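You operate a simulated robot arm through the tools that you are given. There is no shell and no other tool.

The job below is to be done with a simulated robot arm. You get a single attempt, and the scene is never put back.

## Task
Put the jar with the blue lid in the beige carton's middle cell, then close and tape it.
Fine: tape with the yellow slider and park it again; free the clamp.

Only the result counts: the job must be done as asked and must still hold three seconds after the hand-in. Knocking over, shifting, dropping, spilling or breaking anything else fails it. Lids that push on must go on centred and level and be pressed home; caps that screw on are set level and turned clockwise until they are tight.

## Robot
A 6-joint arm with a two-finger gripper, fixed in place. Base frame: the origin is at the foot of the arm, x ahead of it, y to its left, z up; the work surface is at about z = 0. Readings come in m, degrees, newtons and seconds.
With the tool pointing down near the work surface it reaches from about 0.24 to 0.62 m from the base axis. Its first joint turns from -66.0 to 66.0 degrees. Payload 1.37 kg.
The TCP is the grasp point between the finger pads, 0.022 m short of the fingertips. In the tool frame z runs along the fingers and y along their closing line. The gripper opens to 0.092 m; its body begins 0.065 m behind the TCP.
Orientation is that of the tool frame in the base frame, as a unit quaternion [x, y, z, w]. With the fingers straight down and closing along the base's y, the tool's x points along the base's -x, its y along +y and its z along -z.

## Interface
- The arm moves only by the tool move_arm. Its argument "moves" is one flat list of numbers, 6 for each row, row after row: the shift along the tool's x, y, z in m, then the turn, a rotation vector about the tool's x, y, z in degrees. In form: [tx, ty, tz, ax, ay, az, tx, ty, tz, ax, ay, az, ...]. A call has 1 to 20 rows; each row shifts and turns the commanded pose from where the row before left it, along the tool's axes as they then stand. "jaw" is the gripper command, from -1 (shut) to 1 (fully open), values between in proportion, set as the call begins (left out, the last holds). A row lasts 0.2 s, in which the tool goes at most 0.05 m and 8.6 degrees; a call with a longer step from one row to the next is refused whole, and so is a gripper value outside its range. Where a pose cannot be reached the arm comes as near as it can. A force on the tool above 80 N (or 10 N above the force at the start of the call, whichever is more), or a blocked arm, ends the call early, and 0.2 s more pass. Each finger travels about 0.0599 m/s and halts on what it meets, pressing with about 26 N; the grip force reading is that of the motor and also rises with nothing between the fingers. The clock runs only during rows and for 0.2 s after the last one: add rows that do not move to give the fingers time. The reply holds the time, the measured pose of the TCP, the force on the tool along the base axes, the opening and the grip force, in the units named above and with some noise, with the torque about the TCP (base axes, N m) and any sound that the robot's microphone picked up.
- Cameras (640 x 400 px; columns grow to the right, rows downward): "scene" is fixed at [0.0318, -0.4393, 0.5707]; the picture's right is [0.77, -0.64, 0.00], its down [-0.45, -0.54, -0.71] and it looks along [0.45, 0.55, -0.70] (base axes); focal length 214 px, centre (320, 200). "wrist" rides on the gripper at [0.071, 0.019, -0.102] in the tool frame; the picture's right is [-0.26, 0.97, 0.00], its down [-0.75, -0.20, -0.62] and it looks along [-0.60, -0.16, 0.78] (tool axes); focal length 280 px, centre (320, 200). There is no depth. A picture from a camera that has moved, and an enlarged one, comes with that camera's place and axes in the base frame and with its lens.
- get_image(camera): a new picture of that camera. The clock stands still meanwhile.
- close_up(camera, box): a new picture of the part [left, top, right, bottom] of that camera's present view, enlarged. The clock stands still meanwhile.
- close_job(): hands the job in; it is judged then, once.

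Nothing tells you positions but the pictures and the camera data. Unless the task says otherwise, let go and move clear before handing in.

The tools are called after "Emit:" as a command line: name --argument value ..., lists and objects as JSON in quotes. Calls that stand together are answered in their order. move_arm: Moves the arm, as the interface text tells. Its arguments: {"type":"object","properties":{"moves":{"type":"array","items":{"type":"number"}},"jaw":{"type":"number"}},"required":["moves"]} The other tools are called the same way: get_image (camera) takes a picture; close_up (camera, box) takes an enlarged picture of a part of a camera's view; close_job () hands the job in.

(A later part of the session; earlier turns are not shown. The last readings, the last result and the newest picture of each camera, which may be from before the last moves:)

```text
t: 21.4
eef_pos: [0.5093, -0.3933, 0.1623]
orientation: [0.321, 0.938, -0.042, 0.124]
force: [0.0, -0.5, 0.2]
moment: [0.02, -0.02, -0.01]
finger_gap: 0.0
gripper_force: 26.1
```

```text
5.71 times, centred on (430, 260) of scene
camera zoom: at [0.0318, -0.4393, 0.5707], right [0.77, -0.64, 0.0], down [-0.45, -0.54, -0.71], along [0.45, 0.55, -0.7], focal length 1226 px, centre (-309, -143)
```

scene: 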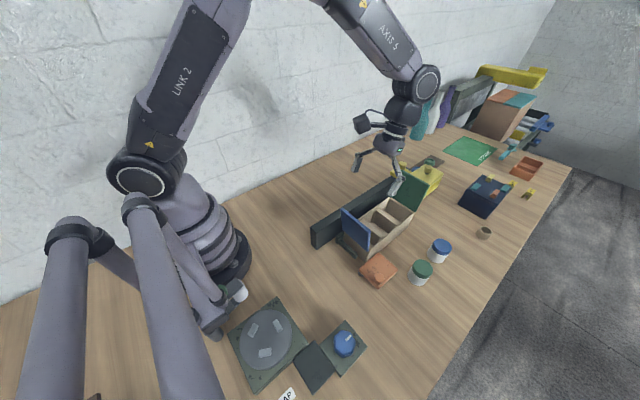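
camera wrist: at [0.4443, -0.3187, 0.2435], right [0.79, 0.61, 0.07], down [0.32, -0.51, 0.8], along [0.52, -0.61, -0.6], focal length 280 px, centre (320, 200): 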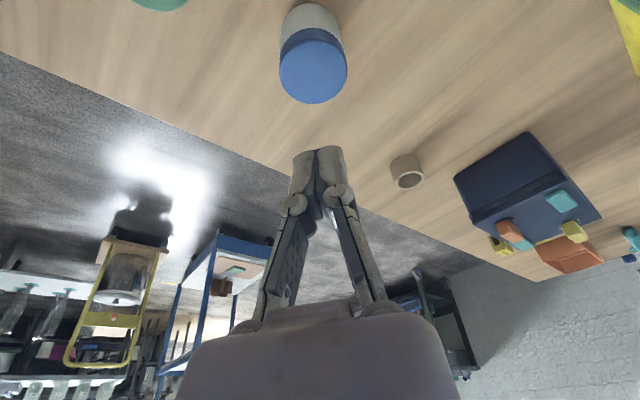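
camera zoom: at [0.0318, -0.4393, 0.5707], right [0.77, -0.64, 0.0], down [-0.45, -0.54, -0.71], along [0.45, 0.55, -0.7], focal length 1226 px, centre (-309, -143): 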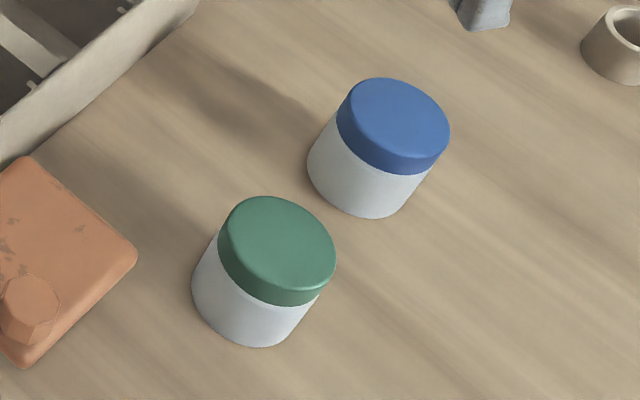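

Emit:
close_up --camera "wrist" --box '[250, 130, 390, 320]'

Emit:
close_up --camera "scene" --box '[440, 180, 510, 260]'

```text
2.11 times, centred on (320, 225) of wrist
camera zoom: at [0.4443, -0.3187, 0.2435], right [0.79, 0.61, 0.07], down [0.32, -0.51, 0.8], along [0.52, -0.61, -0.6], focal length 590 px, centre (320, 147)
```

zoom: 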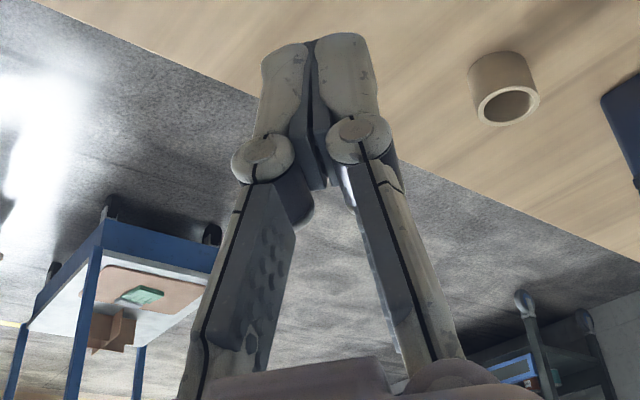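

```text
5.00 times, centred on (475, 220) of scene
camera zoom: at [0.0318, -0.4393, 0.5707], right [0.77, -0.64, 0.0], down [-0.45, -0.54, -0.71], along [0.45, 0.55, -0.7], focal length 1072 px, centre (-455, 100)
```

zoom: 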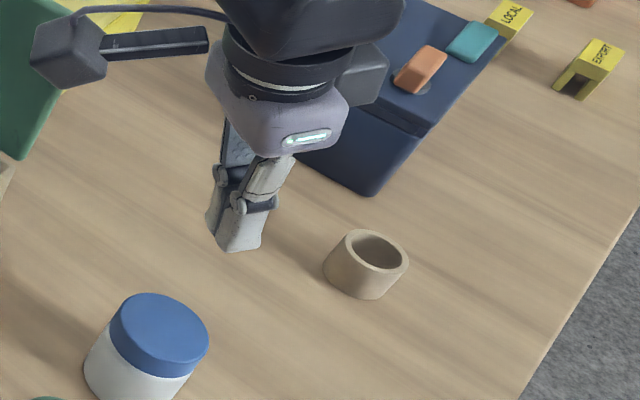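

Emit:
move_arm --moves '[0, 0, 0, 0, 0, 0, 0, 0, 0, 0, 0, 0, 0, 0, 0, 0, 0, 0, 0, 0, 0, 0, 0, 0, 0.00745, 0.00025, 0.0317, 0, 0, 0, 0.00745, 0.00025, 0.0317, 0, 0, 0, 0.00745, 0.00025, 0.0317, 0, 0, 0, 0.00745, 0.00025, 0.0317, 0, 0, 0, 0, 0, 0, 0, 0, 0]' --jaw 1

Emit:
get_image --camera "wrist"

Emit:
close_up --camera "scene" --box '[390, 180, 510, 290]'

```text
t: 23.4
eef_pos: [0.5163, -0.3943, 0.0322]
orientation: [0.322, 0.938, -0.044, 0.124]
force: [-0.1, -0.2, -0.2]
moment: [-0.01, 0.02, -0.01]
finger_gap: 0.0919
gripper_force: 0.2
```

```text
taken
camera wrist: at [0.4514, -0.3195, 0.1135], right [0.79, 0.61, 0.07], down [0.32, -0.51, 0.8], along [0.52, -0.61, -0.6], focal length 280 px, centre (320, 200)
```

wrist: 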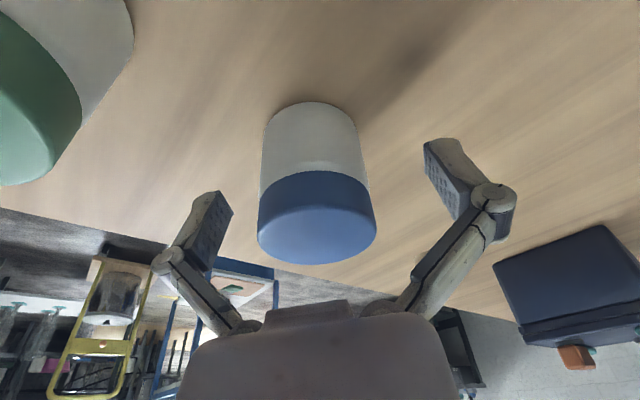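

```text
3.64 times, centred on (450, 235) of scene
camera zoom: at [0.0318, -0.4393, 0.5707], right [0.77, -0.64, 0.0], down [-0.45, -0.54, -0.71], along [0.45, 0.55, -0.7], focal length 780 px, centre (-153, 73)
```

zoom: 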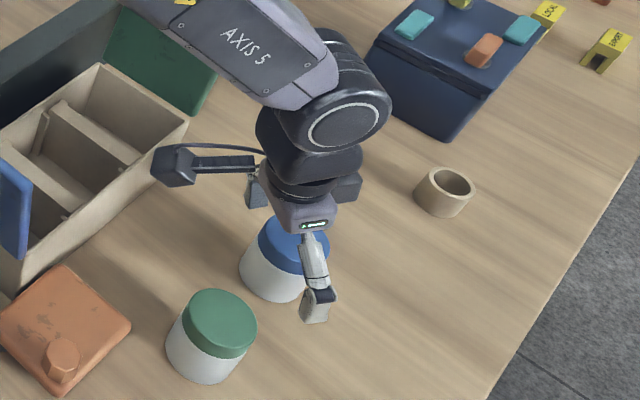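

Emit:
move_arm --moves '[0, 0, 0, 0, 0, 0, 0, 0, 0, 0, 0, 0, 0, 0, 0, 0, 0, 0, 0, 0, 0, 0, 0, 0]' --jaw -1

Emit:
get_image --camera "wrist"

Emit:
close_up --camera "scene" --box '[390, 180, 510, 290]'

```text
t: 24.4
eef_pos: [0.5159, -0.3935, 0.0331]
orientation: [0.321, 0.938, -0.044, 0.123]
force: [0.0, 0.1, 2.5]
moment: [0.0, 0.02, -0.01]
finger_gap: 0.0467
gripper_force: 25.8
```

```text
taken
camera wrist: at [0.4514, -0.3196, 0.1141], right [0.79, 0.61, 0.07], down [0.32, -0.51, 0.8], along [0.52, -0.61, -0.6], focal length 280 px, centre (320, 200)
```

wrist: 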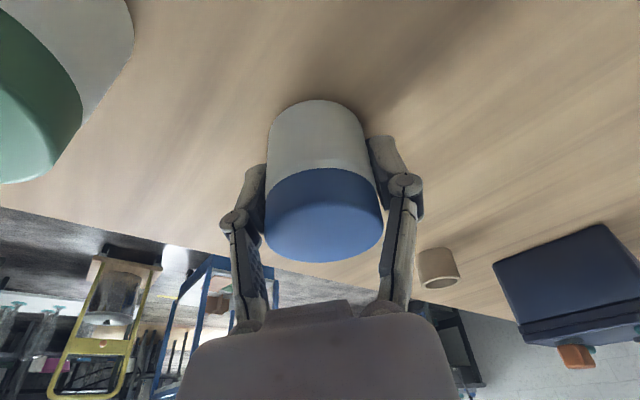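

```text
3.64 times, centred on (450, 235) of scene
camera zoom: at [0.0318, -0.4393, 0.5707], right [0.77, -0.64, 0.0], down [-0.45, -0.54, -0.71], along [0.45, 0.55, -0.7], focal length 780 px, centre (-153, 73)
```

zoom: 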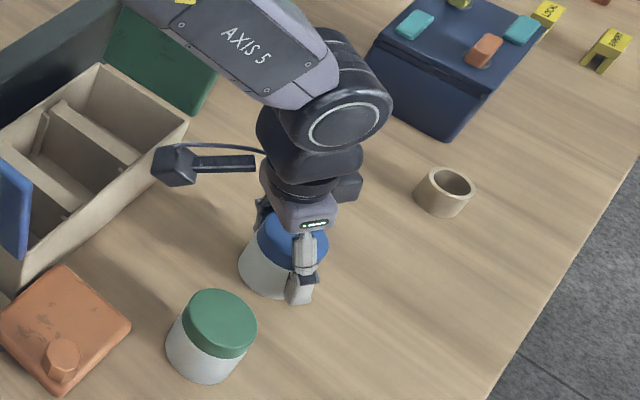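

Emit:
move_arm --moves '[-0.0008, 0, -0.0029, 0, 0, 0, -0.0008, 0, -0.0029, 0, 0, 0, 0, 0, 0, 0, 0, 0]'

Emit:
get_image --camera "wrist"

```text
t: 25.2
eef_pos: [0.5154, -0.3937, 0.0381]
orientation: [0.322, 0.938, -0.043, 0.124]
force: [0.2, 0.1, -2.3]
moment: [-0.03, -0.02, 0.02]
finger_gap: 0.0467
gripper_force: 26.0
```

```text
taken
camera wrist: at [0.4518, -0.3196, 0.1185], right [0.79, 0.61, 0.07], down [0.32, -0.51, 0.8], along [0.52, -0.61, -0.6], focal length 280 px, centre (320, 200)
```

wrist: 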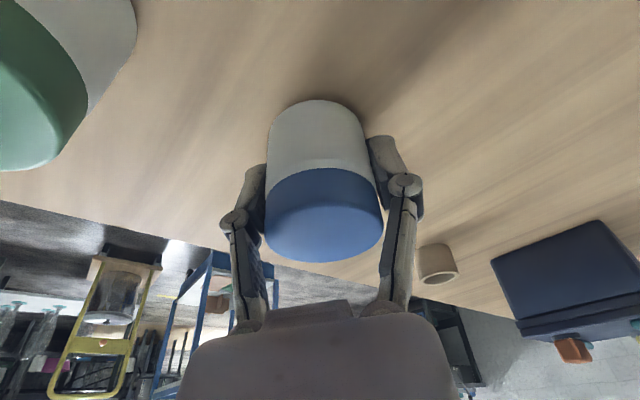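

The grip holds now: the jar is off the table with about 2.3 N of weight. I'll continue lifting gently.

Emit:
move_arm --moves '[-0.0026, 0, -0.0097, 0, 0, 0, -0.0039, 0, -0.0145, 0, 0, 0, -0.0052, 0, -0.0193, 0, 0, 0, -0.0052, 0, -0.0193, 0, 0, 0, -0.0052, 0, -0.0193, 0, 0, 0, -0.0052, 0, -0.0193, 0, 0, 0, -0.0052, 0, -0.0193, 0, 0, 0, -0.0026, 0, -0.0097, 0, 0, 0]'

Emit:
get_image --camera "wrist"

Emit:
get_image --camera "scene"

```text
t: 27.0
eef_pos: [0.5149, -0.3955, 0.1723]
orientation: [0.321, 0.938, -0.044, 0.124]
force: [0.3, -0.2, -0.7]
moment: [-0.02, 0.02, 0.03]
finger_gap: 0.047
gripper_force: 26.3
```

```text
taken
camera wrist: at [0.4509, -0.3217, 0.2534], right [0.79, 0.61, 0.07], down [0.32, -0.51, 0.8], along [0.52, -0.61, -0.6], focal length 280 px, centre (320, 200)
```

wrist: 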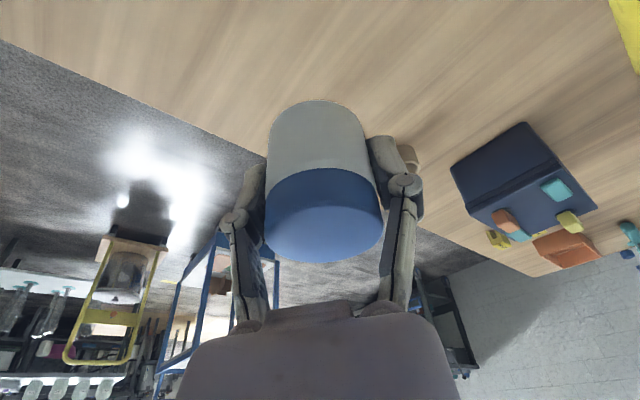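

```text
taken
```

scene: 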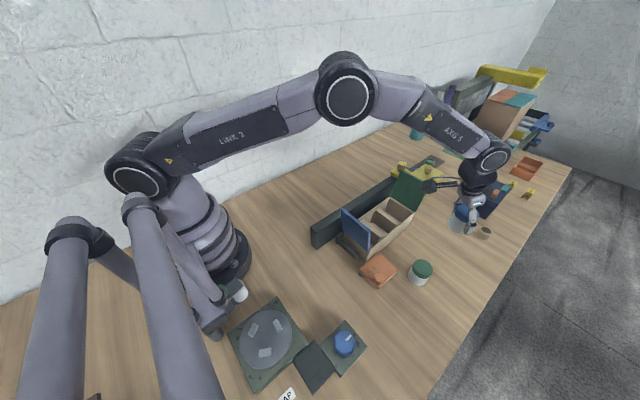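

The jar is held firmly. At this 15° tilt the wrist camera would hit the blue flap inside the carton, so I'll set the jar down on free table at about (0.31, -0.45) and regrasp it with a vertical tool.

Emit:
move_arm --moves '[0.0078, -0.0106, -0.002, 0, 0, 0, 0.0155, -0.02114, -0.0041, 0, 0, 0, 0.0155, -0.02114, -0.0041, 0, 0, 0, 0.0155, -0.02114, -0.0041, 0, 0, 0, 0.0155, -0.02114, -0.0041, 0, 0, 0, 0.0155, -0.02114, -0.0041, 0, 0, 0, 0.0155, -0.02114, -0.0041, 0, 0, 0, 0.0155, -0.02114, -0.0041, 0, 0, 0, 0.0078, -0.0106, -0.002, 0, 0, 0, 0, 0, 0, 0, 0, 0]'

Emit:
get_image --camera "wrist"

Emit:
get_image --camera "scene"

```text
t: 29.2
eef_pos: [0.3084, -0.4504, 0.173]
orientation: [0.322, 0.938, -0.044, 0.124]
force: [-0.3, -0.1, -1.6]
moment: [-0.02, -0.02, 0.01]
finger_gap: 0.0468
gripper_force: 26.3
```

```text
taken
camera wrist: at [0.2446, -0.3763, 0.2537], right [0.79, 0.61, 0.07], down [0.32, -0.51, 0.8], along [0.52, -0.61, -0.6], focal length 280 px, centre (320, 200)
```

wrist: 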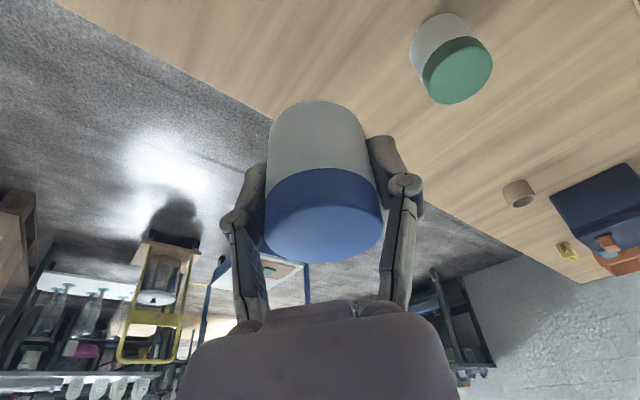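

```text
taken
```

scene: 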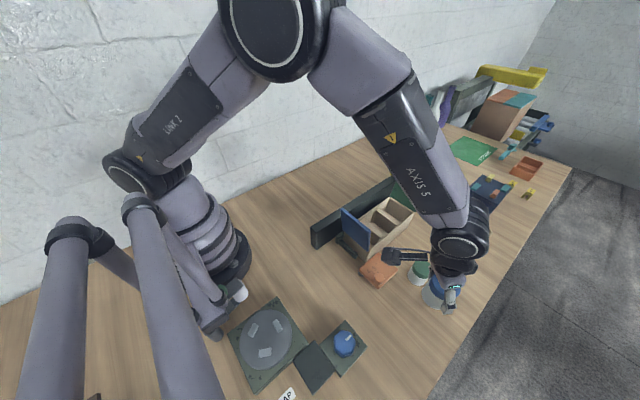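

Emit:
move_arm --moves '[0.00575, 0, 0.0213, 0, 0, 0, 0.00575, 0, 0.0213, 0, 0, 0, 0.00575, 0, 0.0213, 0, 0, 0, 0.00575, 0, 0.0213, 0, 0, 0, 0.00575, 0, 0.0213, 0, 0, 0, 0.0042, 0, 0.0155, 0, 0, 0, 0.0016, 0, 0.0058, 0, 0, 0, 0, 0, 0, 0, 0, 0]'

Emit:
close_up --camera "scene" --box '[340, 220, 500, 360]'

```text
t: 31.0
eef_pos: [0.3112, -0.4499, 0.0402]
orientation: [0.321, 0.938, -0.045, 0.124]
force: [-0.2, -0.3, -0.3]
moment: [-0.03, -0.01, 0.03]
finger_gap: 0.0468
gripper_force: 26.6
```

```text
2.86 times, centred on (420, 290) of scene
camera zoom: at [0.0318, -0.4393, 0.5707], right [0.77, -0.64, 0.0], down [-0.45, -0.54, -0.71], along [0.45, 0.55, -0.7], focal length 613 px, centre (34, -57)
```

zoom: 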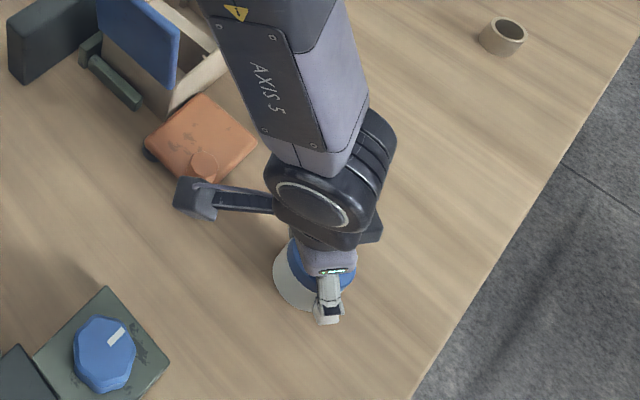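

Emit:
move_arm --moves '[0.0008, 0, 0.0029, 0, 0, 0, 0.0008, 0, 0.0029, 0, 0, 0, 0.0003, 0, 0.001, 0, 0, 0, 0, 0, 0, 0, 0, 0]'

```text
t: 32.0
eef_pos: [0.3101, -0.4501, 0.0332]
orientation: [0.322, 0.938, -0.045, 0.125]
force: [-3.4, 6.0, 18.0]
moment: [0.31, 0.09, -0.01]
finger_gap: 0.0466
gripper_force: 26.0
```

Emit:
move_arm --moves '[-0.0003, 0, -0.001, 0, 0, 0, 0, 0, 0, 0, 0, 0]'

Emit:
move_arm --moves '[0, 0, 0, 0, 0, 0, 0, 0, 0, 0, 0, 0, 0, 0, 0, 0, 0, 0, 0, 0, 0, 0, 0, 0]' --jaw 1

Emit:
get_image --camera "wrist"

```text
t: 32.6
eef_pos: [0.3109, -0.4511, 0.0329]
orientation: [0.321, 0.938, -0.045, 0.125]
force: [-0.6, -1.4, 10.8]
moment: [0.08, 0.05, 0.02]
finger_gap: 0.0466
gripper_force: 25.8
```

```text
t: 33.6
eef_pos: [0.3109, -0.4512, 0.0326]
orientation: [0.321, 0.938, -0.043, 0.124]
force: [0.3, -0.9, -0.2]
moment: [-0.03, -0.01, 0.02]
finger_gap: 0.092
gripper_force: 0.1
```

```text
taken
camera wrist: at [0.2466, -0.3757, 0.1135], right [0.79, 0.61, 0.07], down [0.32, -0.51, 0.8], along [0.52, -0.61, -0.6], focal length 280 px, centre (320, 200)
```

wrist: 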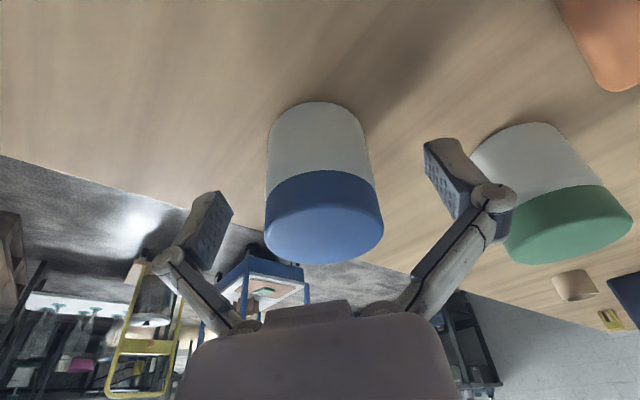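

The jar now stands upright at about (0.311, -0.451). I'll straighten the tool to vertical in place around it and regrip.

Emit:
move_arm --moves '[0, 0, -0.001, 0, 5, 0, 0, 0, -0.001, 0, 5, 0, 0, 0, 0, 0, 4.3, 0, 0, 0, 0, 0, 0, 0]'

Emit:
get_image --camera "wrist"

```text
t: 34.6
eef_pos: [0.3106, -0.4494, 0.0355]
orientation: [0.325, 0.946, -0.004, 0.006]
force: [0.6, 0.5, -0.1]
moment: [0.01, -0.01, 0.03]
finger_gap: 0.0919
gripper_force: 0.0
```

```text
taken
camera wrist: at [0.2646, -0.3901, 0.1377], right [0.8, 0.6, 0.0], down [0.46, -0.62, 0.64], along [0.38, -0.51, -0.77], focal length 280 px, centre (320, 200)
```

wrist: 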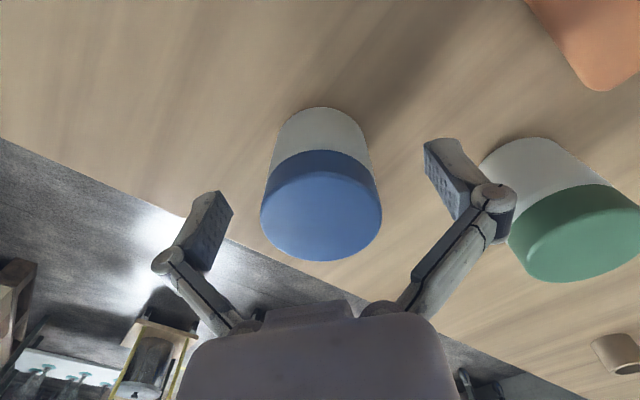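

Emit:
move_arm --moves '[0, 0, 0.0033, 0, 0.7, 0, 0, 0, 0, 0, 0, 0]'

Emit:
move_arm --moves '[0, 0, 0, 0, 0, 0, 0, 0, 0, 0, 0, 0, 0, 0, 0, 0, 0, 0, 0, 0, 0, 0, 0, 0]' --jaw -1

Emit:
move_arm --moves '[0, 0, -0.003, 0, 0, 0, 0, 0, -0.003, 0, 0, 0, 0, 0, 0, 0, 0, 0]'

Emit:
get_image --camera "wrist"

```text
t: 35.2
eef_pos: [0.3102, -0.45, 0.0325]
orientation: [0.324, 0.946, 0.0, 0.0]
force: [0.5, 1.0, 0.4]
moment: [-0.01, 0.0, 0.02]
finger_gap: 0.0921
gripper_force: 0.1
```

```text
t: 36.2
eef_pos: [0.3103, -0.4505, 0.033]
orientation: [0.325, 0.946, -0.002, 0.0]
force: [-0.4, -0.3, 3.0]
moment: [0.02, 0.01, 0.0]
finger_gap: 0.0466
gripper_force: 26.1
```

```text
t: 37.0
eef_pos: [0.3088, -0.4509, 0.0372]
orientation: [0.326, 0.946, -0.001, 0.001]
force: [0.3, -1.3, -0.9]
moment: [0.05, -0.04, 0.02]
finger_gap: 0.0467
gripper_force: 26.2
```

```text
taken
camera wrist: at [0.2649, -0.3912, 0.1404], right [0.8, 0.6, 0.0], down [0.47, -0.62, 0.63], along [0.38, -0.5, -0.78], focal length 280 px, centre (320, 200)
```

wrist: 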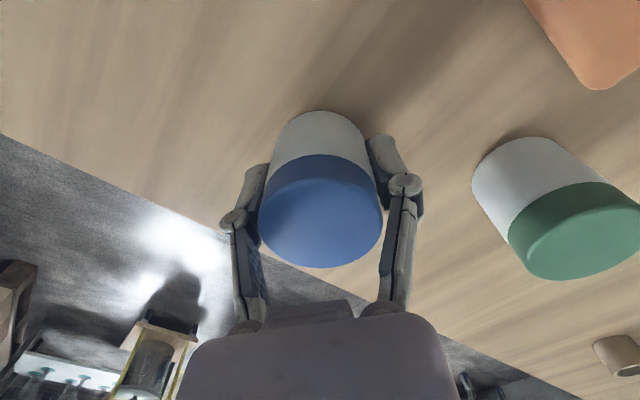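

Emit:
move_arm --moves '[0, 0, -0.008, 0, 0, 0, 0, 0, -0.014, 0, 0, 0, 0, 0, -0.02, 0, 0, 0, 0, 0, -0.02, 0, 0, 0, 0, 0, -0.02, 0, 0, 0, 0, 0, -0.02, 0, 0, 0, 0, 0, -0.02, 0, 0, 0, 0, 0, -0.02, 0, 0, 0, 0, 0, -0.01, 0, 0, 0, 0, 0, 0, 0, 0, 0]'

Emit:
get_image --camera "wrist"

```text
t: 39.2
eef_pos: [0.3094, -0.4501, 0.1896]
orientation: [0.325, 0.946, -0.001, 0.001]
force: [-0.2, 0.8, -1.3]
moment: [0.02, 0.0, -0.03]
finger_gap: 0.0462
gripper_force: 26.1
```

```text
taken
camera wrist: at [0.2652, -0.391, 0.2938], right [0.8, 0.6, 0.0], down [0.47, -0.62, 0.63], along [0.38, -0.5, -0.78], focal length 280 px, centre (320, 200)
```

wrist: 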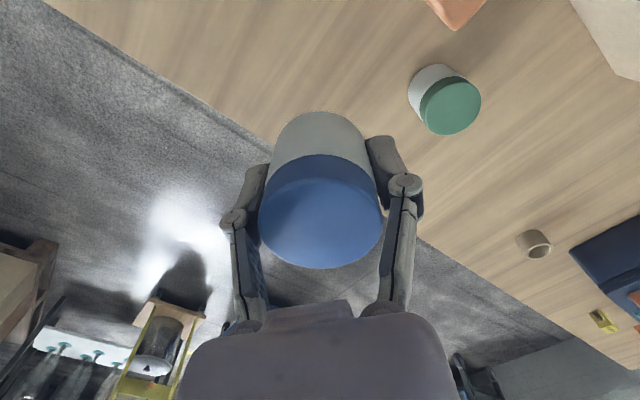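

Emit:
move_arm --moves '[-0.0057, 0.0097, 0, 0, 0, 0, -0.0114, 0.01945, 0, 0, 0, 0, -0.0114, 0.01945, 0, 0, 0, 0, -0.0114, 0.01945, 0, 0, 0, 0, -0.0114, 0.01945, 0, 0, 0, 0, -0.0114, 0.01945, 0, 0, 0, 0, -0.0057, 0.0097, 0, 0, 0, 0, 0, 0, 0, 0, 0, -6.32, 0, 0, 0, 0, 0, -6.32, 0, 0, 0, 0, 0, -6.32, 0, 0, 0, 0, 0, -6.32, 0, 0, 0, 0, 0, -6.32, 0, 0, 0, 0, 0, -6.3, 0, 0, 0, 0, 0, 0]'

Emit:
get_image --camera "wrist"

```text
t: 42.2
eef_pos: [0.4345, -0.4007, 0.1893]
orientation: [-0.001, 1.0, -0.002, 0.001]
force: [0.3, 0.1, -0.5]
moment: [0.01, -0.01, -0.03]
finger_gap: 0.0469
gripper_force: 26.2
```

```text
taken
camera wrist: at [0.3629, -0.3807, 0.2924], right [0.26, 0.97, 0.0], down [0.75, -0.2, 0.63], along [0.6, -0.16, -0.78], focal length 280 px, centre (320, 200)
```

wrist: 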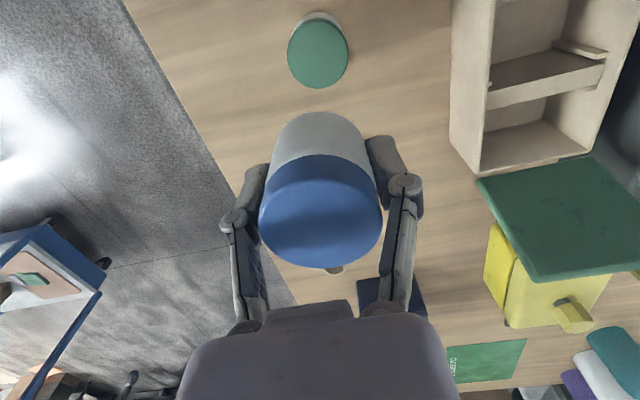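

Emit:
move_arm --moves '[-0.001, 0.014, 0, 0, 0, 0, -0.001, 0.028, 0, 0, 0, 0, -0.001, 0.029, 0, 0, 0, 0, -0.001, 0.029, 0, 0, 0, 0, -0.001, 0.029, 0, 0, 0, 0, -0.001, 0.028, 0, 0, 0, 0, -0.0005, 0.0137, 0, 0, 0, 0, 0, 0, 0, 0, 0, 0]'

Emit:
get_image --camera "wrist"

Emit:
close_up --camera "scene" --box '[310, 130, 450, 290]'

```text
t: 44.0
eef_pos: [0.441, -0.2301, 0.1906]
orientation: [0.0, 1.0, -0.001, 0.0]
force: [-0.9, 0.6, 0.1]
moment: [-0.04, 0.03, 0.01]
finger_gap: 0.0467
gripper_force: 26.1
```

```text
taken
camera wrist: at [0.3689, -0.2093, 0.2929], right [0.26, 0.97, 0.0], down [0.75, -0.2, 0.63], along [0.6, -0.17, -0.78], focal length 280 px, centre (320, 200)
```

wrist: 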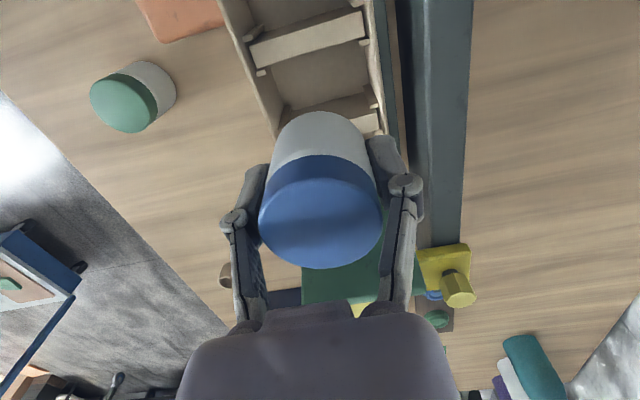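

```text
2.50 times, centred on (380, 210) of scene
camera zoom: at [0.0318, -0.4393, 0.5707], right [0.77, -0.64, 0.0], down [-0.45, -0.54, -0.71], along [0.45, 0.55, -0.7], focal length 536 px, centre (170, 175)
```

zoom: 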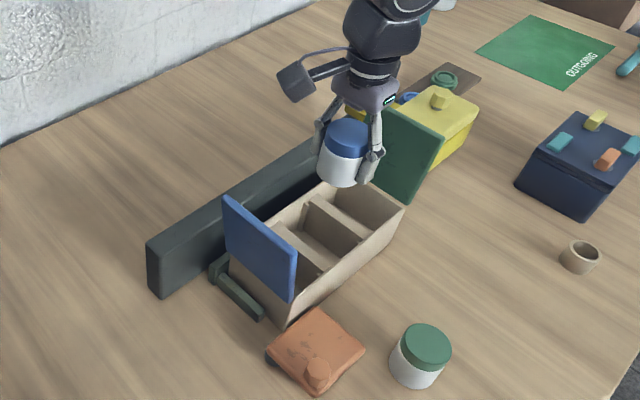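

Emit:
close_up --camera "wrist" --box '[200, 0, 420, 150]'

Emit:
close_up --camera "scene" --box '[350, 160, 430, 260]'

```text
2.67 times, centred on (310, 75) of wrist
camera zoom: at [0.3689, -0.2093, 0.2929], right [0.26, 0.97, 0.0], down [0.75, -0.2, 0.63], along [0.6, -0.17, -0.78], focal length 748 px, centre (347, 533)
```

zoom: 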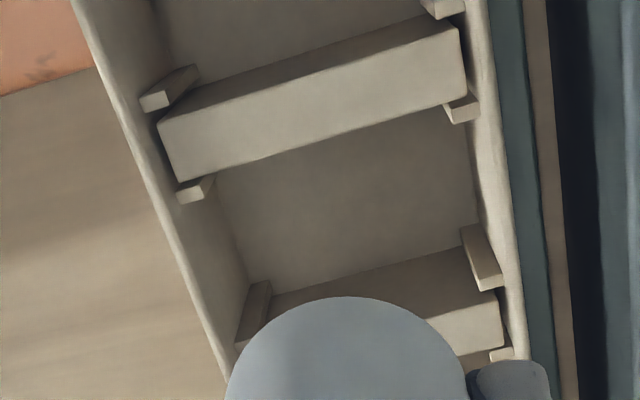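

```text
4.00 times, centred on (390, 210) of scene
camera zoom: at [0.0318, -0.4393, 0.5707], right [0.77, -0.64, 0.0], down [-0.45, -0.54, -0.71], along [0.45, 0.55, -0.7], focal length 858 px, centre (40, 160)
```

zoom: 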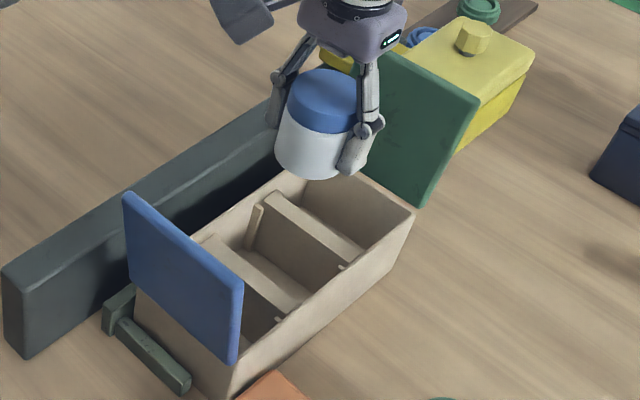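

The jar hangs centred over the middle cell, which spans x≈0.412–0.468 and y≈-0.274 to -0.188. I'll lower it in stages while watching the forces.

Emit:
move_arm --moves '[0, -0.0005, 0.022, 0, 0, 0, 0, 0, 0.022, 0, 0, 0, 0, 0, 0.022, 0, 0, 0, 0, 0, 0.02, 0, 0, 0, 0, 0, 0, 0, 0, 0]'

Emit:
get_image --camera "wrist"

Emit:
close_up --camera "scene" --box '[340, 170, 430, 270]'

```text
t: 45.2
eef_pos: [0.443, -0.2303, 0.1069]
orientation: [0.0, 1.0, -0.001, 0.0]
force: [0.3, -0.4, -0.8]
moment: [0.01, 0.01, 0.0]
finger_gap: 0.0467
gripper_force: 26.6
```

```text
taken
camera wrist: at [0.3714, -0.2102, 0.2091], right [0.26, 0.97, 0.0], down [0.75, -0.2, 0.63], along [0.6, -0.17, -0.78], focal length 280 px, centre (320, 200)
```

wrist: 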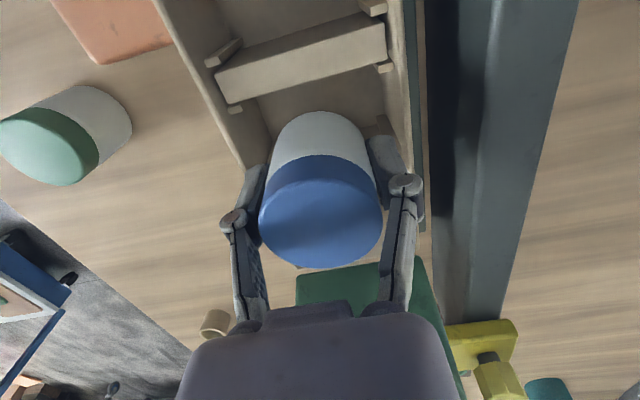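

```text
4.00 times, centred on (385, 220) of scene
camera zoom: at [0.0318, -0.4393, 0.5707], right [0.77, -0.64, 0.0], down [-0.45, -0.54, -0.71], along [0.45, 0.55, -0.7], focal length 858 px, centre (60, 120)
```

zoom: 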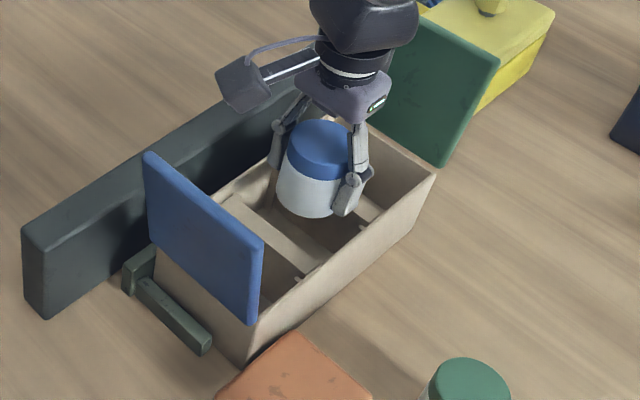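

Emit:
close_up --camera "wrist" --box '[200, 40, 440, 190]'

Emit:
close_up --camera "wrist" --box '[220, 130, 420, 290]'

Emit:
close_up --camera "scene" --box '[360, 185, 420, 255]'

```text
2.67 times, centred on (320, 115) of wrist
camera zoom: at [0.3714, -0.2102, 0.2091], right [0.26, 0.97, 0.0], down [0.75, -0.2, 0.63], along [0.6, -0.17, -0.78], focal length 748 px, centre (320, 427)
```

zoom: 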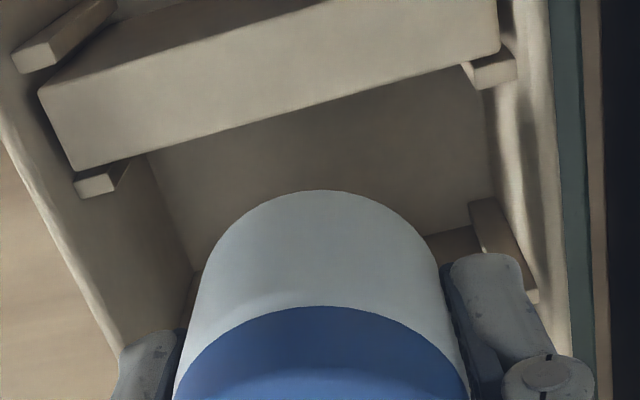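

```text
2.50 times, centred on (320, 210) of wrist
camera zoom: at [0.3714, -0.2102, 0.2091], right [0.26, 0.97, 0.0], down [0.75, -0.2, 0.63], along [0.6, -0.17, -0.78], focal length 701 px, centre (320, 175)
```

zoom: 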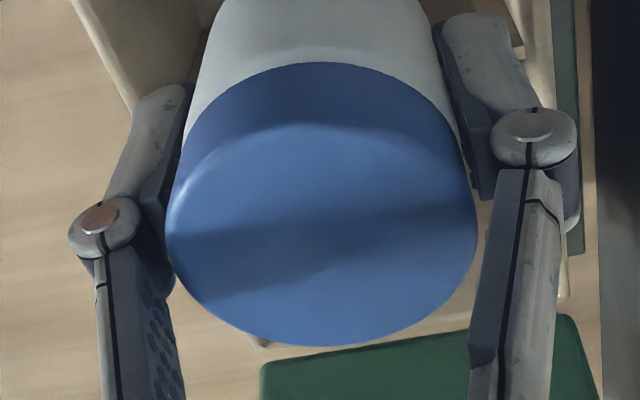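

```text
5.71 times, centred on (390, 220) of scene
camera zoom: at [0.0318, -0.4393, 0.5707], right [0.77, -0.64, 0.0], down [-0.45, -0.54, -0.71], along [0.45, 0.55, -0.7], focal length 1226 px, centre (-80, 86)
```

zoom: 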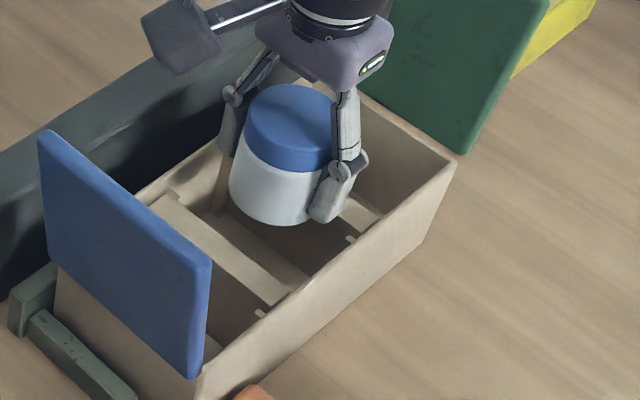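

By the relative geometry the jar sits about 4–5 mm too far in +x for the cell's centre. I'll shift it back and lower slowly.

Emit:
move_arm --moves '[0.0045, 0, 0, 0, 0, 0, 0, 0, 0, 0, 0, 0]'

Emit:
close_up --camera "wrist" --box '[200, 40, 440, 190]'

```text
t: 45.8
eef_pos: [0.4384, -0.2308, 0.1054]
orientation: [-0.001, 1.0, -0.002, 0.001]
force: [-0.2, -0.1, -1.3]
moment: [-0.01, 0.01, 0.01]
finger_gap: 0.0464
gripper_force: 25.9
```

```text
2.67 times, centred on (320, 115) of wrist
camera zoom: at [0.3664, -0.2098, 0.2086], right [0.26, 0.97, 0.0], down [0.75, -0.2, 0.63], along [0.6, -0.17, -0.78], focal length 748 px, centre (320, 427)
```

zoom: 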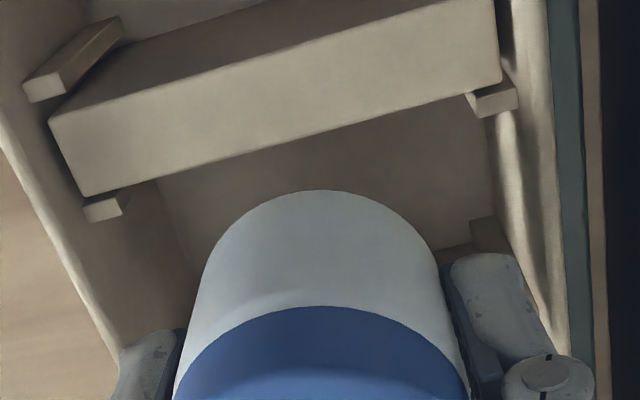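

Emit:
move_arm --moves '[0, 0, 0.01, 0, 0, 0, 0, 0, 0.01, 0, 0, 0, 0, 0, 0.01, 0, 0, 0, 0, 0, 0.008, 0, 0, 0, 0, 0, 0, 0, 0, 0]'

Emit:
get_image --camera "wrist"

Emit:
close_up --camera "scene" --box '[340, 170, 430, 270]'

```text
t: 47.0
eef_pos: [0.4358, -0.2299, 0.0656]
orientation: [-0.001, 1.0, -0.002, -0.001]
force: [-0.5, 0.5, -0.4]
moment: [0.01, 0.01, 0.01]
finger_gap: 0.0464
gripper_force: 26.1
```

```text
taken
camera wrist: at [0.3645, -0.2096, 0.1693], right [0.26, 0.97, 0.0], down [0.75, -0.2, 0.63], along [0.6, -0.17, -0.78], focal length 280 px, centre (320, 200)
```

wrist: 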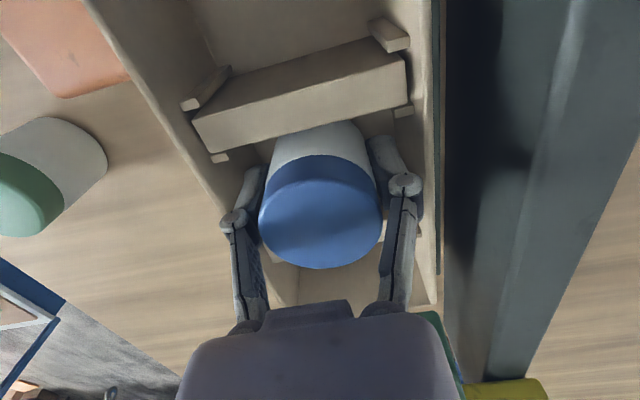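

```text
4.00 times, centred on (385, 220) of scene
camera zoom: at [0.0318, -0.4393, 0.5707], right [0.77, -0.64, 0.0], down [-0.45, -0.54, -0.71], along [0.45, 0.55, -0.7], focal length 858 px, centre (60, 120)
```

zoom: 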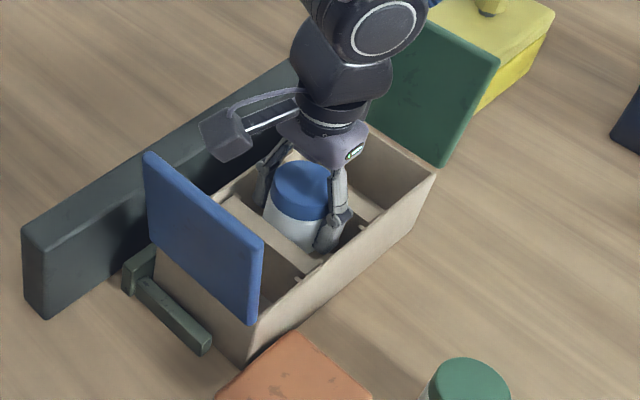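

Emit:
move_arm --moves '[0, 0, 0.007, 0, 0, 0, 0, 0, 0.007, 0, 0, 0, 0, 0, 0.006, 0, 0, 0, 0, 0, 0, 0, 0, 0]'

Emit:
get_image --camera "wrist"

```text
t: 48.0
eef_pos: [0.4364, -0.2301, 0.0472]
orientation: [0.0, 1.0, -0.001, 0.0]
force: [0.7, 0.9, -0.2]
moment: [-0.01, 0.01, -0.01]
finger_gap: 0.0468
gripper_force: 26.1
```

```text
taken
camera wrist: at [0.3647, -0.2099, 0.1486], right [0.26, 0.97, 0.0], down [0.75, -0.2, 0.63], along [0.6, -0.17, -0.78], focal length 280 px, centre (320, 200)
```

wrist: 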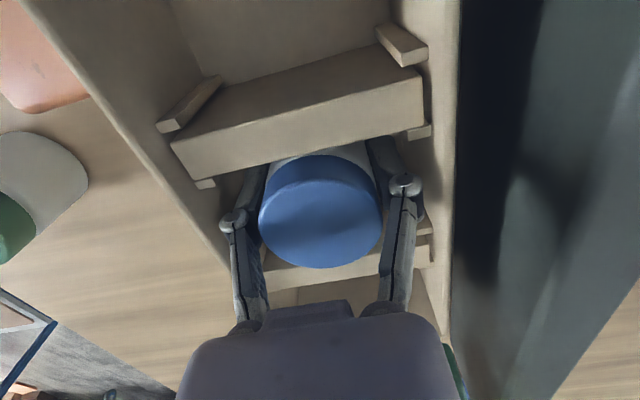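

Emit:
move_arm --moves '[0, 0, 0.003, 0, 0, 0, 0, 0, 0.003, 0, 0, 0, 0, 0, 0, 0, 0, 0]'

Emit:
move_arm --moves '[0, 0, 0.0015, 0, 0, 0, 0, 0, 0.0015, 0, 0, 0, 0, 0, 0, 0, 0, 0]'

```text
t: 48.8
eef_pos: [0.4363, -0.2309, 0.0397]
orientation: [0.001, 1.0, -0.001, 0.0]
force: [-0.1, 0.1, -1.6]
moment: [0.01, 0.02, 0.01]
finger_gap: 0.0467
gripper_force: 26.2
```

```text
t: 49.6
eef_pos: [0.4372, -0.231, 0.0363]
orientation: [0.0, 1.0, -0.002, 0.0]
force: [-5.4, 0.8, 13.5]
moment: [0.04, 0.09, -0.01]
finger_gap: 0.0467
gripper_force: 25.8
```

The jar is touching the cell floor. I'll open the fingers only slightly, because of the side walls, and draw straight up.

Emit:
move_arm --moves '[0, 0, 0, 0, 0, 0, 0, 0, 0, 0, 0, 0, 0, 0, 0, 0, 0, 0]' --jaw 0.15

Emit:
get_image --camera "wrist"

```text
t: 50.4
eef_pos: [0.4364, -0.2307, 0.0374]
orientation: [0.0, 1.0, -0.002, 0.001]
force: [-0.1, 0.0, 0.1]
moment: [-0.06, -0.02, 0.01]
finger_gap: 0.0528
gripper_force: 0.2
```

```text
taken
camera wrist: at [0.3653, -0.2102, 0.1386], right [0.26, 0.97, 0.0], down [0.75, -0.2, 0.63], along [0.6, -0.17, -0.78], focal length 280 px, centre (320, 200)
```

wrist: 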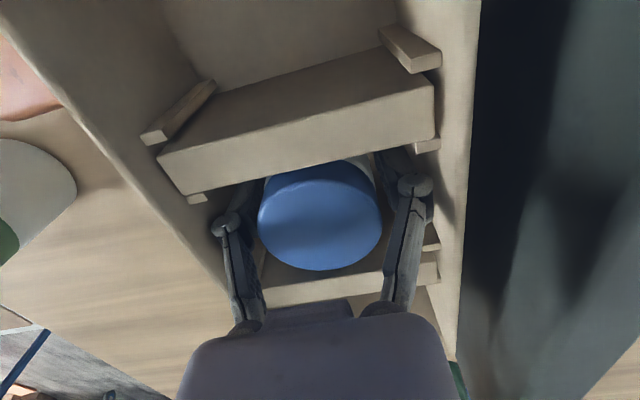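

Emit:
move_arm --moves '[0, 0, -0.005, 0, 0, 0, 0, 0, -0.01, 0, 0, 0, 0, 0, -0.02, 0, 0, 0, 0, 0, -0.03, 0, 0, 0, 0, 0, -0.03, 0, 0, 0, 0, 0, -0.03, 0, 0, 0, 0, 0, -0.03, 0, 0, 0, 0, 0, -0.02, 0, 0, 0]'

Emit:
get_image --camera "wrist"

Emit:
close_up --camera "scene" --box '[320, 160, 460, 280]'

```text
t: 52.2
eef_pos: [0.4403, -0.231, 0.2108]
orientation: [-0.001, 1.0, -0.002, 0.0]
force: [0.1, 0.2, -0.1]
moment: [0.0, -0.01, -0.03]
finger_gap: 0.0527
gripper_force: 0.1
```

```text
taken
camera wrist: at [0.3677, -0.21, 0.3136], right [0.26, 0.97, 0.0], down [0.75, -0.2, 0.63], along [0.6, -0.17, -0.78], focal length 280 px, centre (320, 200)
```

wrist: 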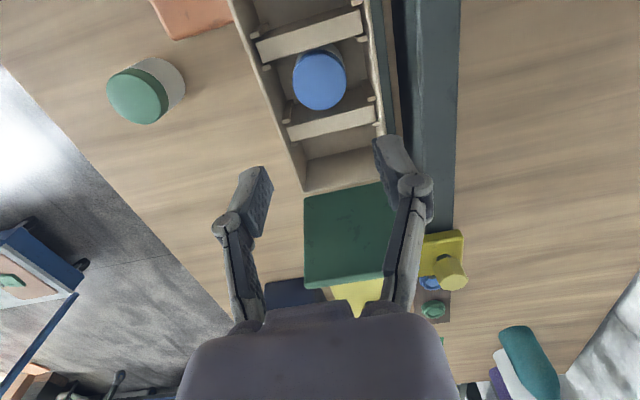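

```text
3.33 times, centred on (390, 220) of scene
camera zoom: at [0.0318, -0.4393, 0.5707], right [0.77, -0.64, 0.0], down [-0.45, -0.54, -0.71], along [0.45, 0.55, -0.7], focal length 715 px, centre (87, 133)
```

zoom: 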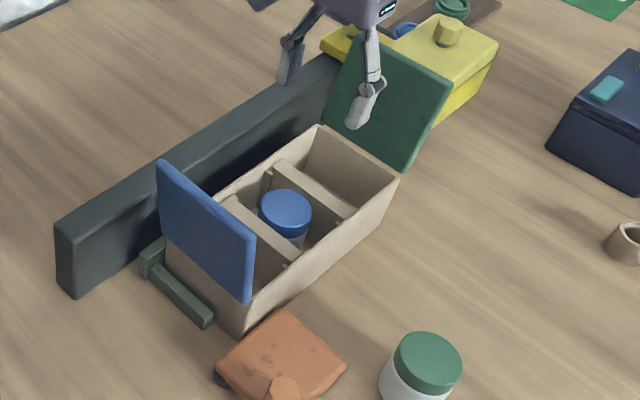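

The jar stands in the middle cell. Next I'll close the blue flap by pushing it from behind with closed fingers along an arc about its hinge.

Emit:
move_arm --moves '[0, 0, -0.03, 0, 0, 0, 0.02, 0, -0.02, 0, 0, 0, 0.04, 0, 0, 0, 0, 0, 0.04, 0, 0, 0, 0, 0, 0.04, 0, 0, 0, 0, 0, 0.04, 0, 0, 0, 0, 0, 0, 0, 0, 0, 0, 0]' --jaw -1

Emit:
get_image --camera "wrist"

Emit:
get_image --camera "scene"

```text
t: 53.8
eef_pos: [0.2571, -0.228, 0.2618]
orientation: [0.0, 1.0, -0.002, 0.0]
force: [0.6, -0.6, -0.1]
moment: [0.0, -0.01, -0.02]
finger_gap: 0.0002
gripper_force: 25.9
```

```text
taken
camera wrist: at [0.1849, -0.2081, 0.3658], right [0.26, 0.97, 0.0], down [0.75, -0.2, 0.63], along [0.6, -0.17, -0.78], focal length 280 px, centre (320, 200)
```

wrist: 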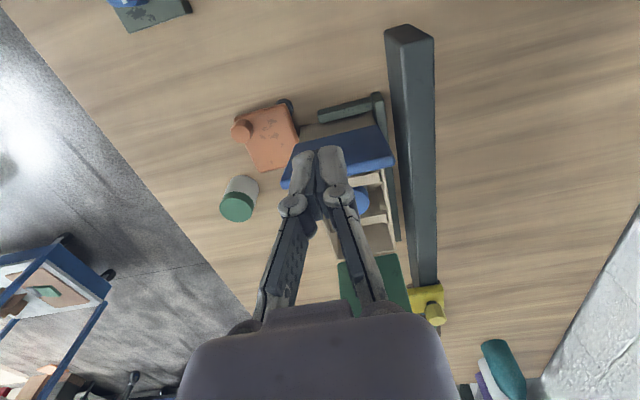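

```text
taken
```

scene: 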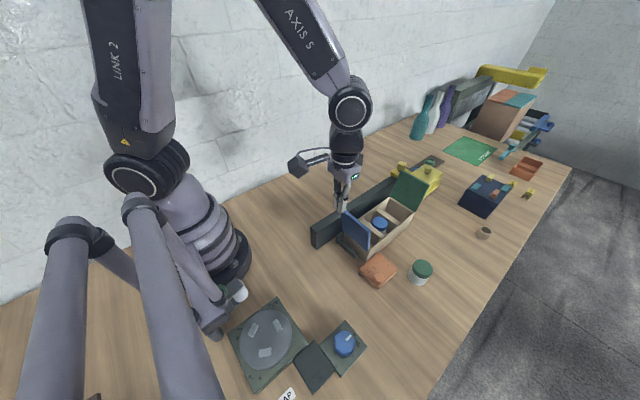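

Emit:
move_arm --moves '[0, 0, 0.027, 0, 0, 0, 0, 0, 0.027, 0, 0, 0, 0, 0, 0.027, 0, 0, 0, 0, 0, 0.025, 0, 0, 0]'

Emit:
get_image --camera "wrist"

Emit:
close_up --camera "scene" --box '[300, 130, 440, 290]'

```text
t: 54.8
eef_pos: [0.2566, -0.232, 0.1563]
orientation: [0.0, 1.0, -0.002, 0.0]
force: [-0.1, -0.2, 0.8]
moment: [-0.02, 0.01, -0.01]
finger_gap: 0.0
gripper_force: 26.5
```

```text
taken
camera wrist: at [0.1852, -0.2117, 0.2591], right [0.26, 0.97, 0.0], down [0.75, -0.2, 0.63], along [0.6, -0.17, -0.78], focal length 280 px, centre (320, 200)
```

wrist: 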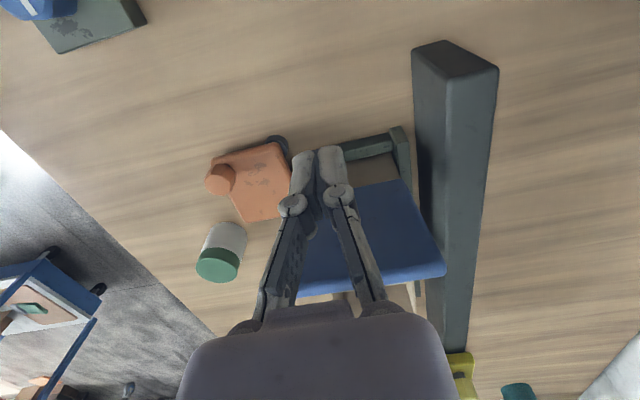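

```text
2.50 times, centred on (370, 210) of scene
camera zoom: at [0.0318, -0.4393, 0.5707], right [0.77, -0.64, 0.0], down [-0.45, -0.54, -0.71], along [0.45, 0.55, -0.7], focal length 536 px, centre (195, 175)
```

zoom: 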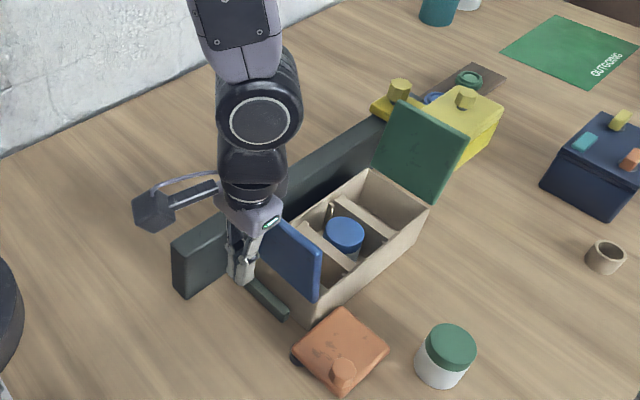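

Emit:
move_arm --moves '[-0.02, 0, 0, 0, 0, 0, -0.02, 0, 0, 0, 0, 0, -0.02, 0, 0, 0, 0, 0, -0.024, 0, -0.002, 0, 0, 0]'

Emit:
get_image --camera "wrist"

Emit:
close_up --camera "scene" --box '[300, 130, 440, 290]'

```text
t: 55.8
eef_pos: [0.3409, -0.2303, 0.1569]
orientation: [0.0, 1.0, -0.001, -0.001]
force: [0.5, -0.9, 0.0]
moment: [-0.01, -0.02, 0.0]
finger_gap: 0.0001
gripper_force: 25.7
```

```text
taken
camera wrist: at [0.2684, -0.2098, 0.2595], right [0.26, 0.97, 0.0], down [0.75, -0.2, 0.62], along [0.6, -0.17, -0.78], focal length 280 px, centre (320, 200)
```

wrist: 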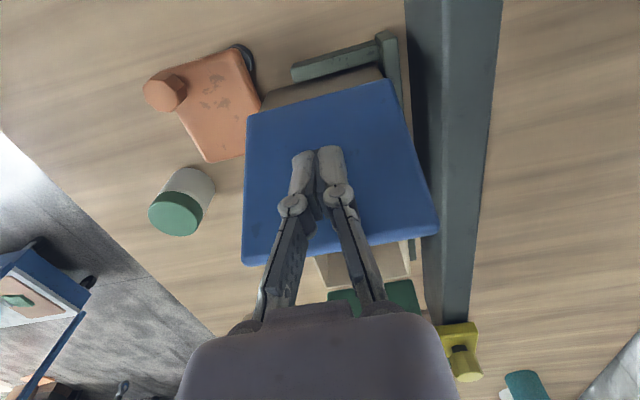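

```text
2.50 times, centred on (370, 210) of scene
camera zoom: at [0.0318, -0.4393, 0.5707], right [0.77, -0.64, 0.0], down [-0.45, -0.54, -0.71], along [0.45, 0.55, -0.7], focal length 536 px, centre (195, 175)
```

zoom: 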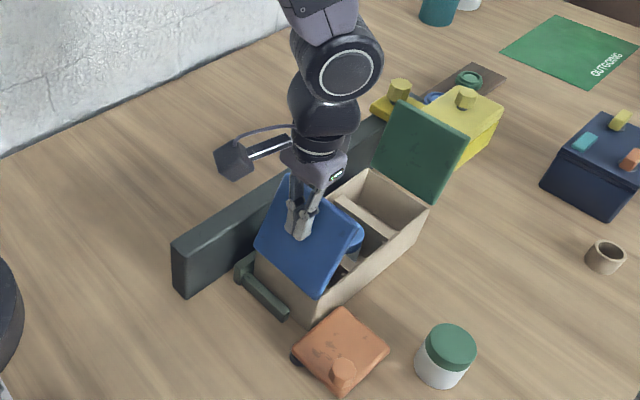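

Emit:
move_arm --moves '[-0.0125, 0, 0.003, 0, 0, 0, -0.0125, 0, 0.003, 0, 0, 0, -0.011, 0, 0.008, 0, 0, 0, -0.011, 0, 0.0085, 0, 0, 0, -0.005, 0, 0.009, 0, 0, 0, -0.005, 0, 0.009, 0, 0, 0, -0.0015, 0, 0.008, 0, 0, 0, 0, 0, 0.006, 0, 0, 0]'

Emit:
get_image --camera "wrist"

Emit:
close_up --camera "scene" --box '[300, 130, 440, 290]'

```text
t: 57.6
eef_pos: [0.4007, -0.2294, 0.1022]
orientation: [-0.001, 1.0, -0.002, 0.0]
force: [0.8, -0.1, 0.5]
moment: [-0.01, 0.0, 0.0]
finger_gap: 0.0002
gripper_force: 26.0
```

```text
taken
camera wrist: at [0.3285, -0.2099, 0.2058], right [0.26, 0.97, 0.0], down [0.75, -0.2, 0.63], along [0.6, -0.17, -0.78], focal length 280 px, centre (320, 200)
```

wrist: 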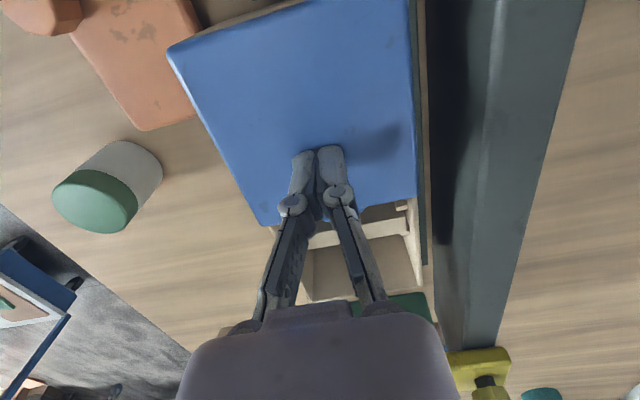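

```text
2.50 times, centred on (370, 210) of scene
camera zoom: at [0.0318, -0.4393, 0.5707], right [0.77, -0.64, 0.0], down [-0.45, -0.54, -0.71], along [0.45, 0.55, -0.7], focal length 536 px, centre (195, 175)
```

zoom: 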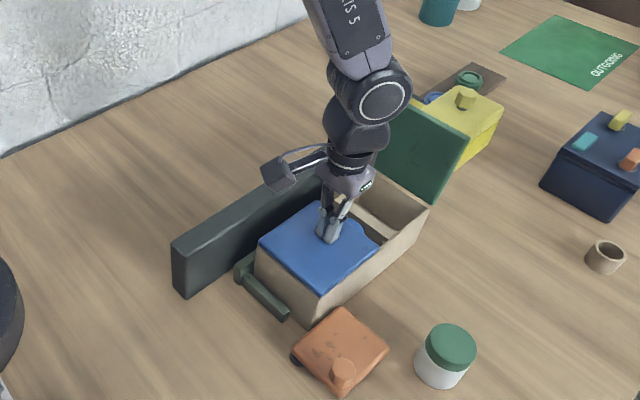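

Emit:
move_arm --moves '[0, 0, 0.002, 0, 0, 0, 0, 0, 0.002, 0, 0, 0, 0, 0, 0, 0, 0, 0]'

Emit:
move_arm --moves '[0, 0, 0.002, 0, 0, 0, 0, 0, 0.002, 0, 0, 0, 0, 0, 0, 0, 0, 0]'

```text
t: 58.4
eef_pos: [0.3996, -0.2311, 0.0991]
orientation: [0.0, 1.0, -0.001, 0.001]
force: [-10.3, 5.8, 36.5]
moment: [0.12, 0.42, -0.01]
finger_gap: 0.0061
gripper_force: 25.7
```

```text
t: 59.2
eef_pos: [0.4027, -0.2304, 0.0993]
orientation: [-0.001, 1.0, -0.003, 0.001]
force: [-12.9, 22.4, 66.5]
moment: [0.47, 0.69, -0.08]
finger_gap: 0.0061
gripper_force: 26.5
```

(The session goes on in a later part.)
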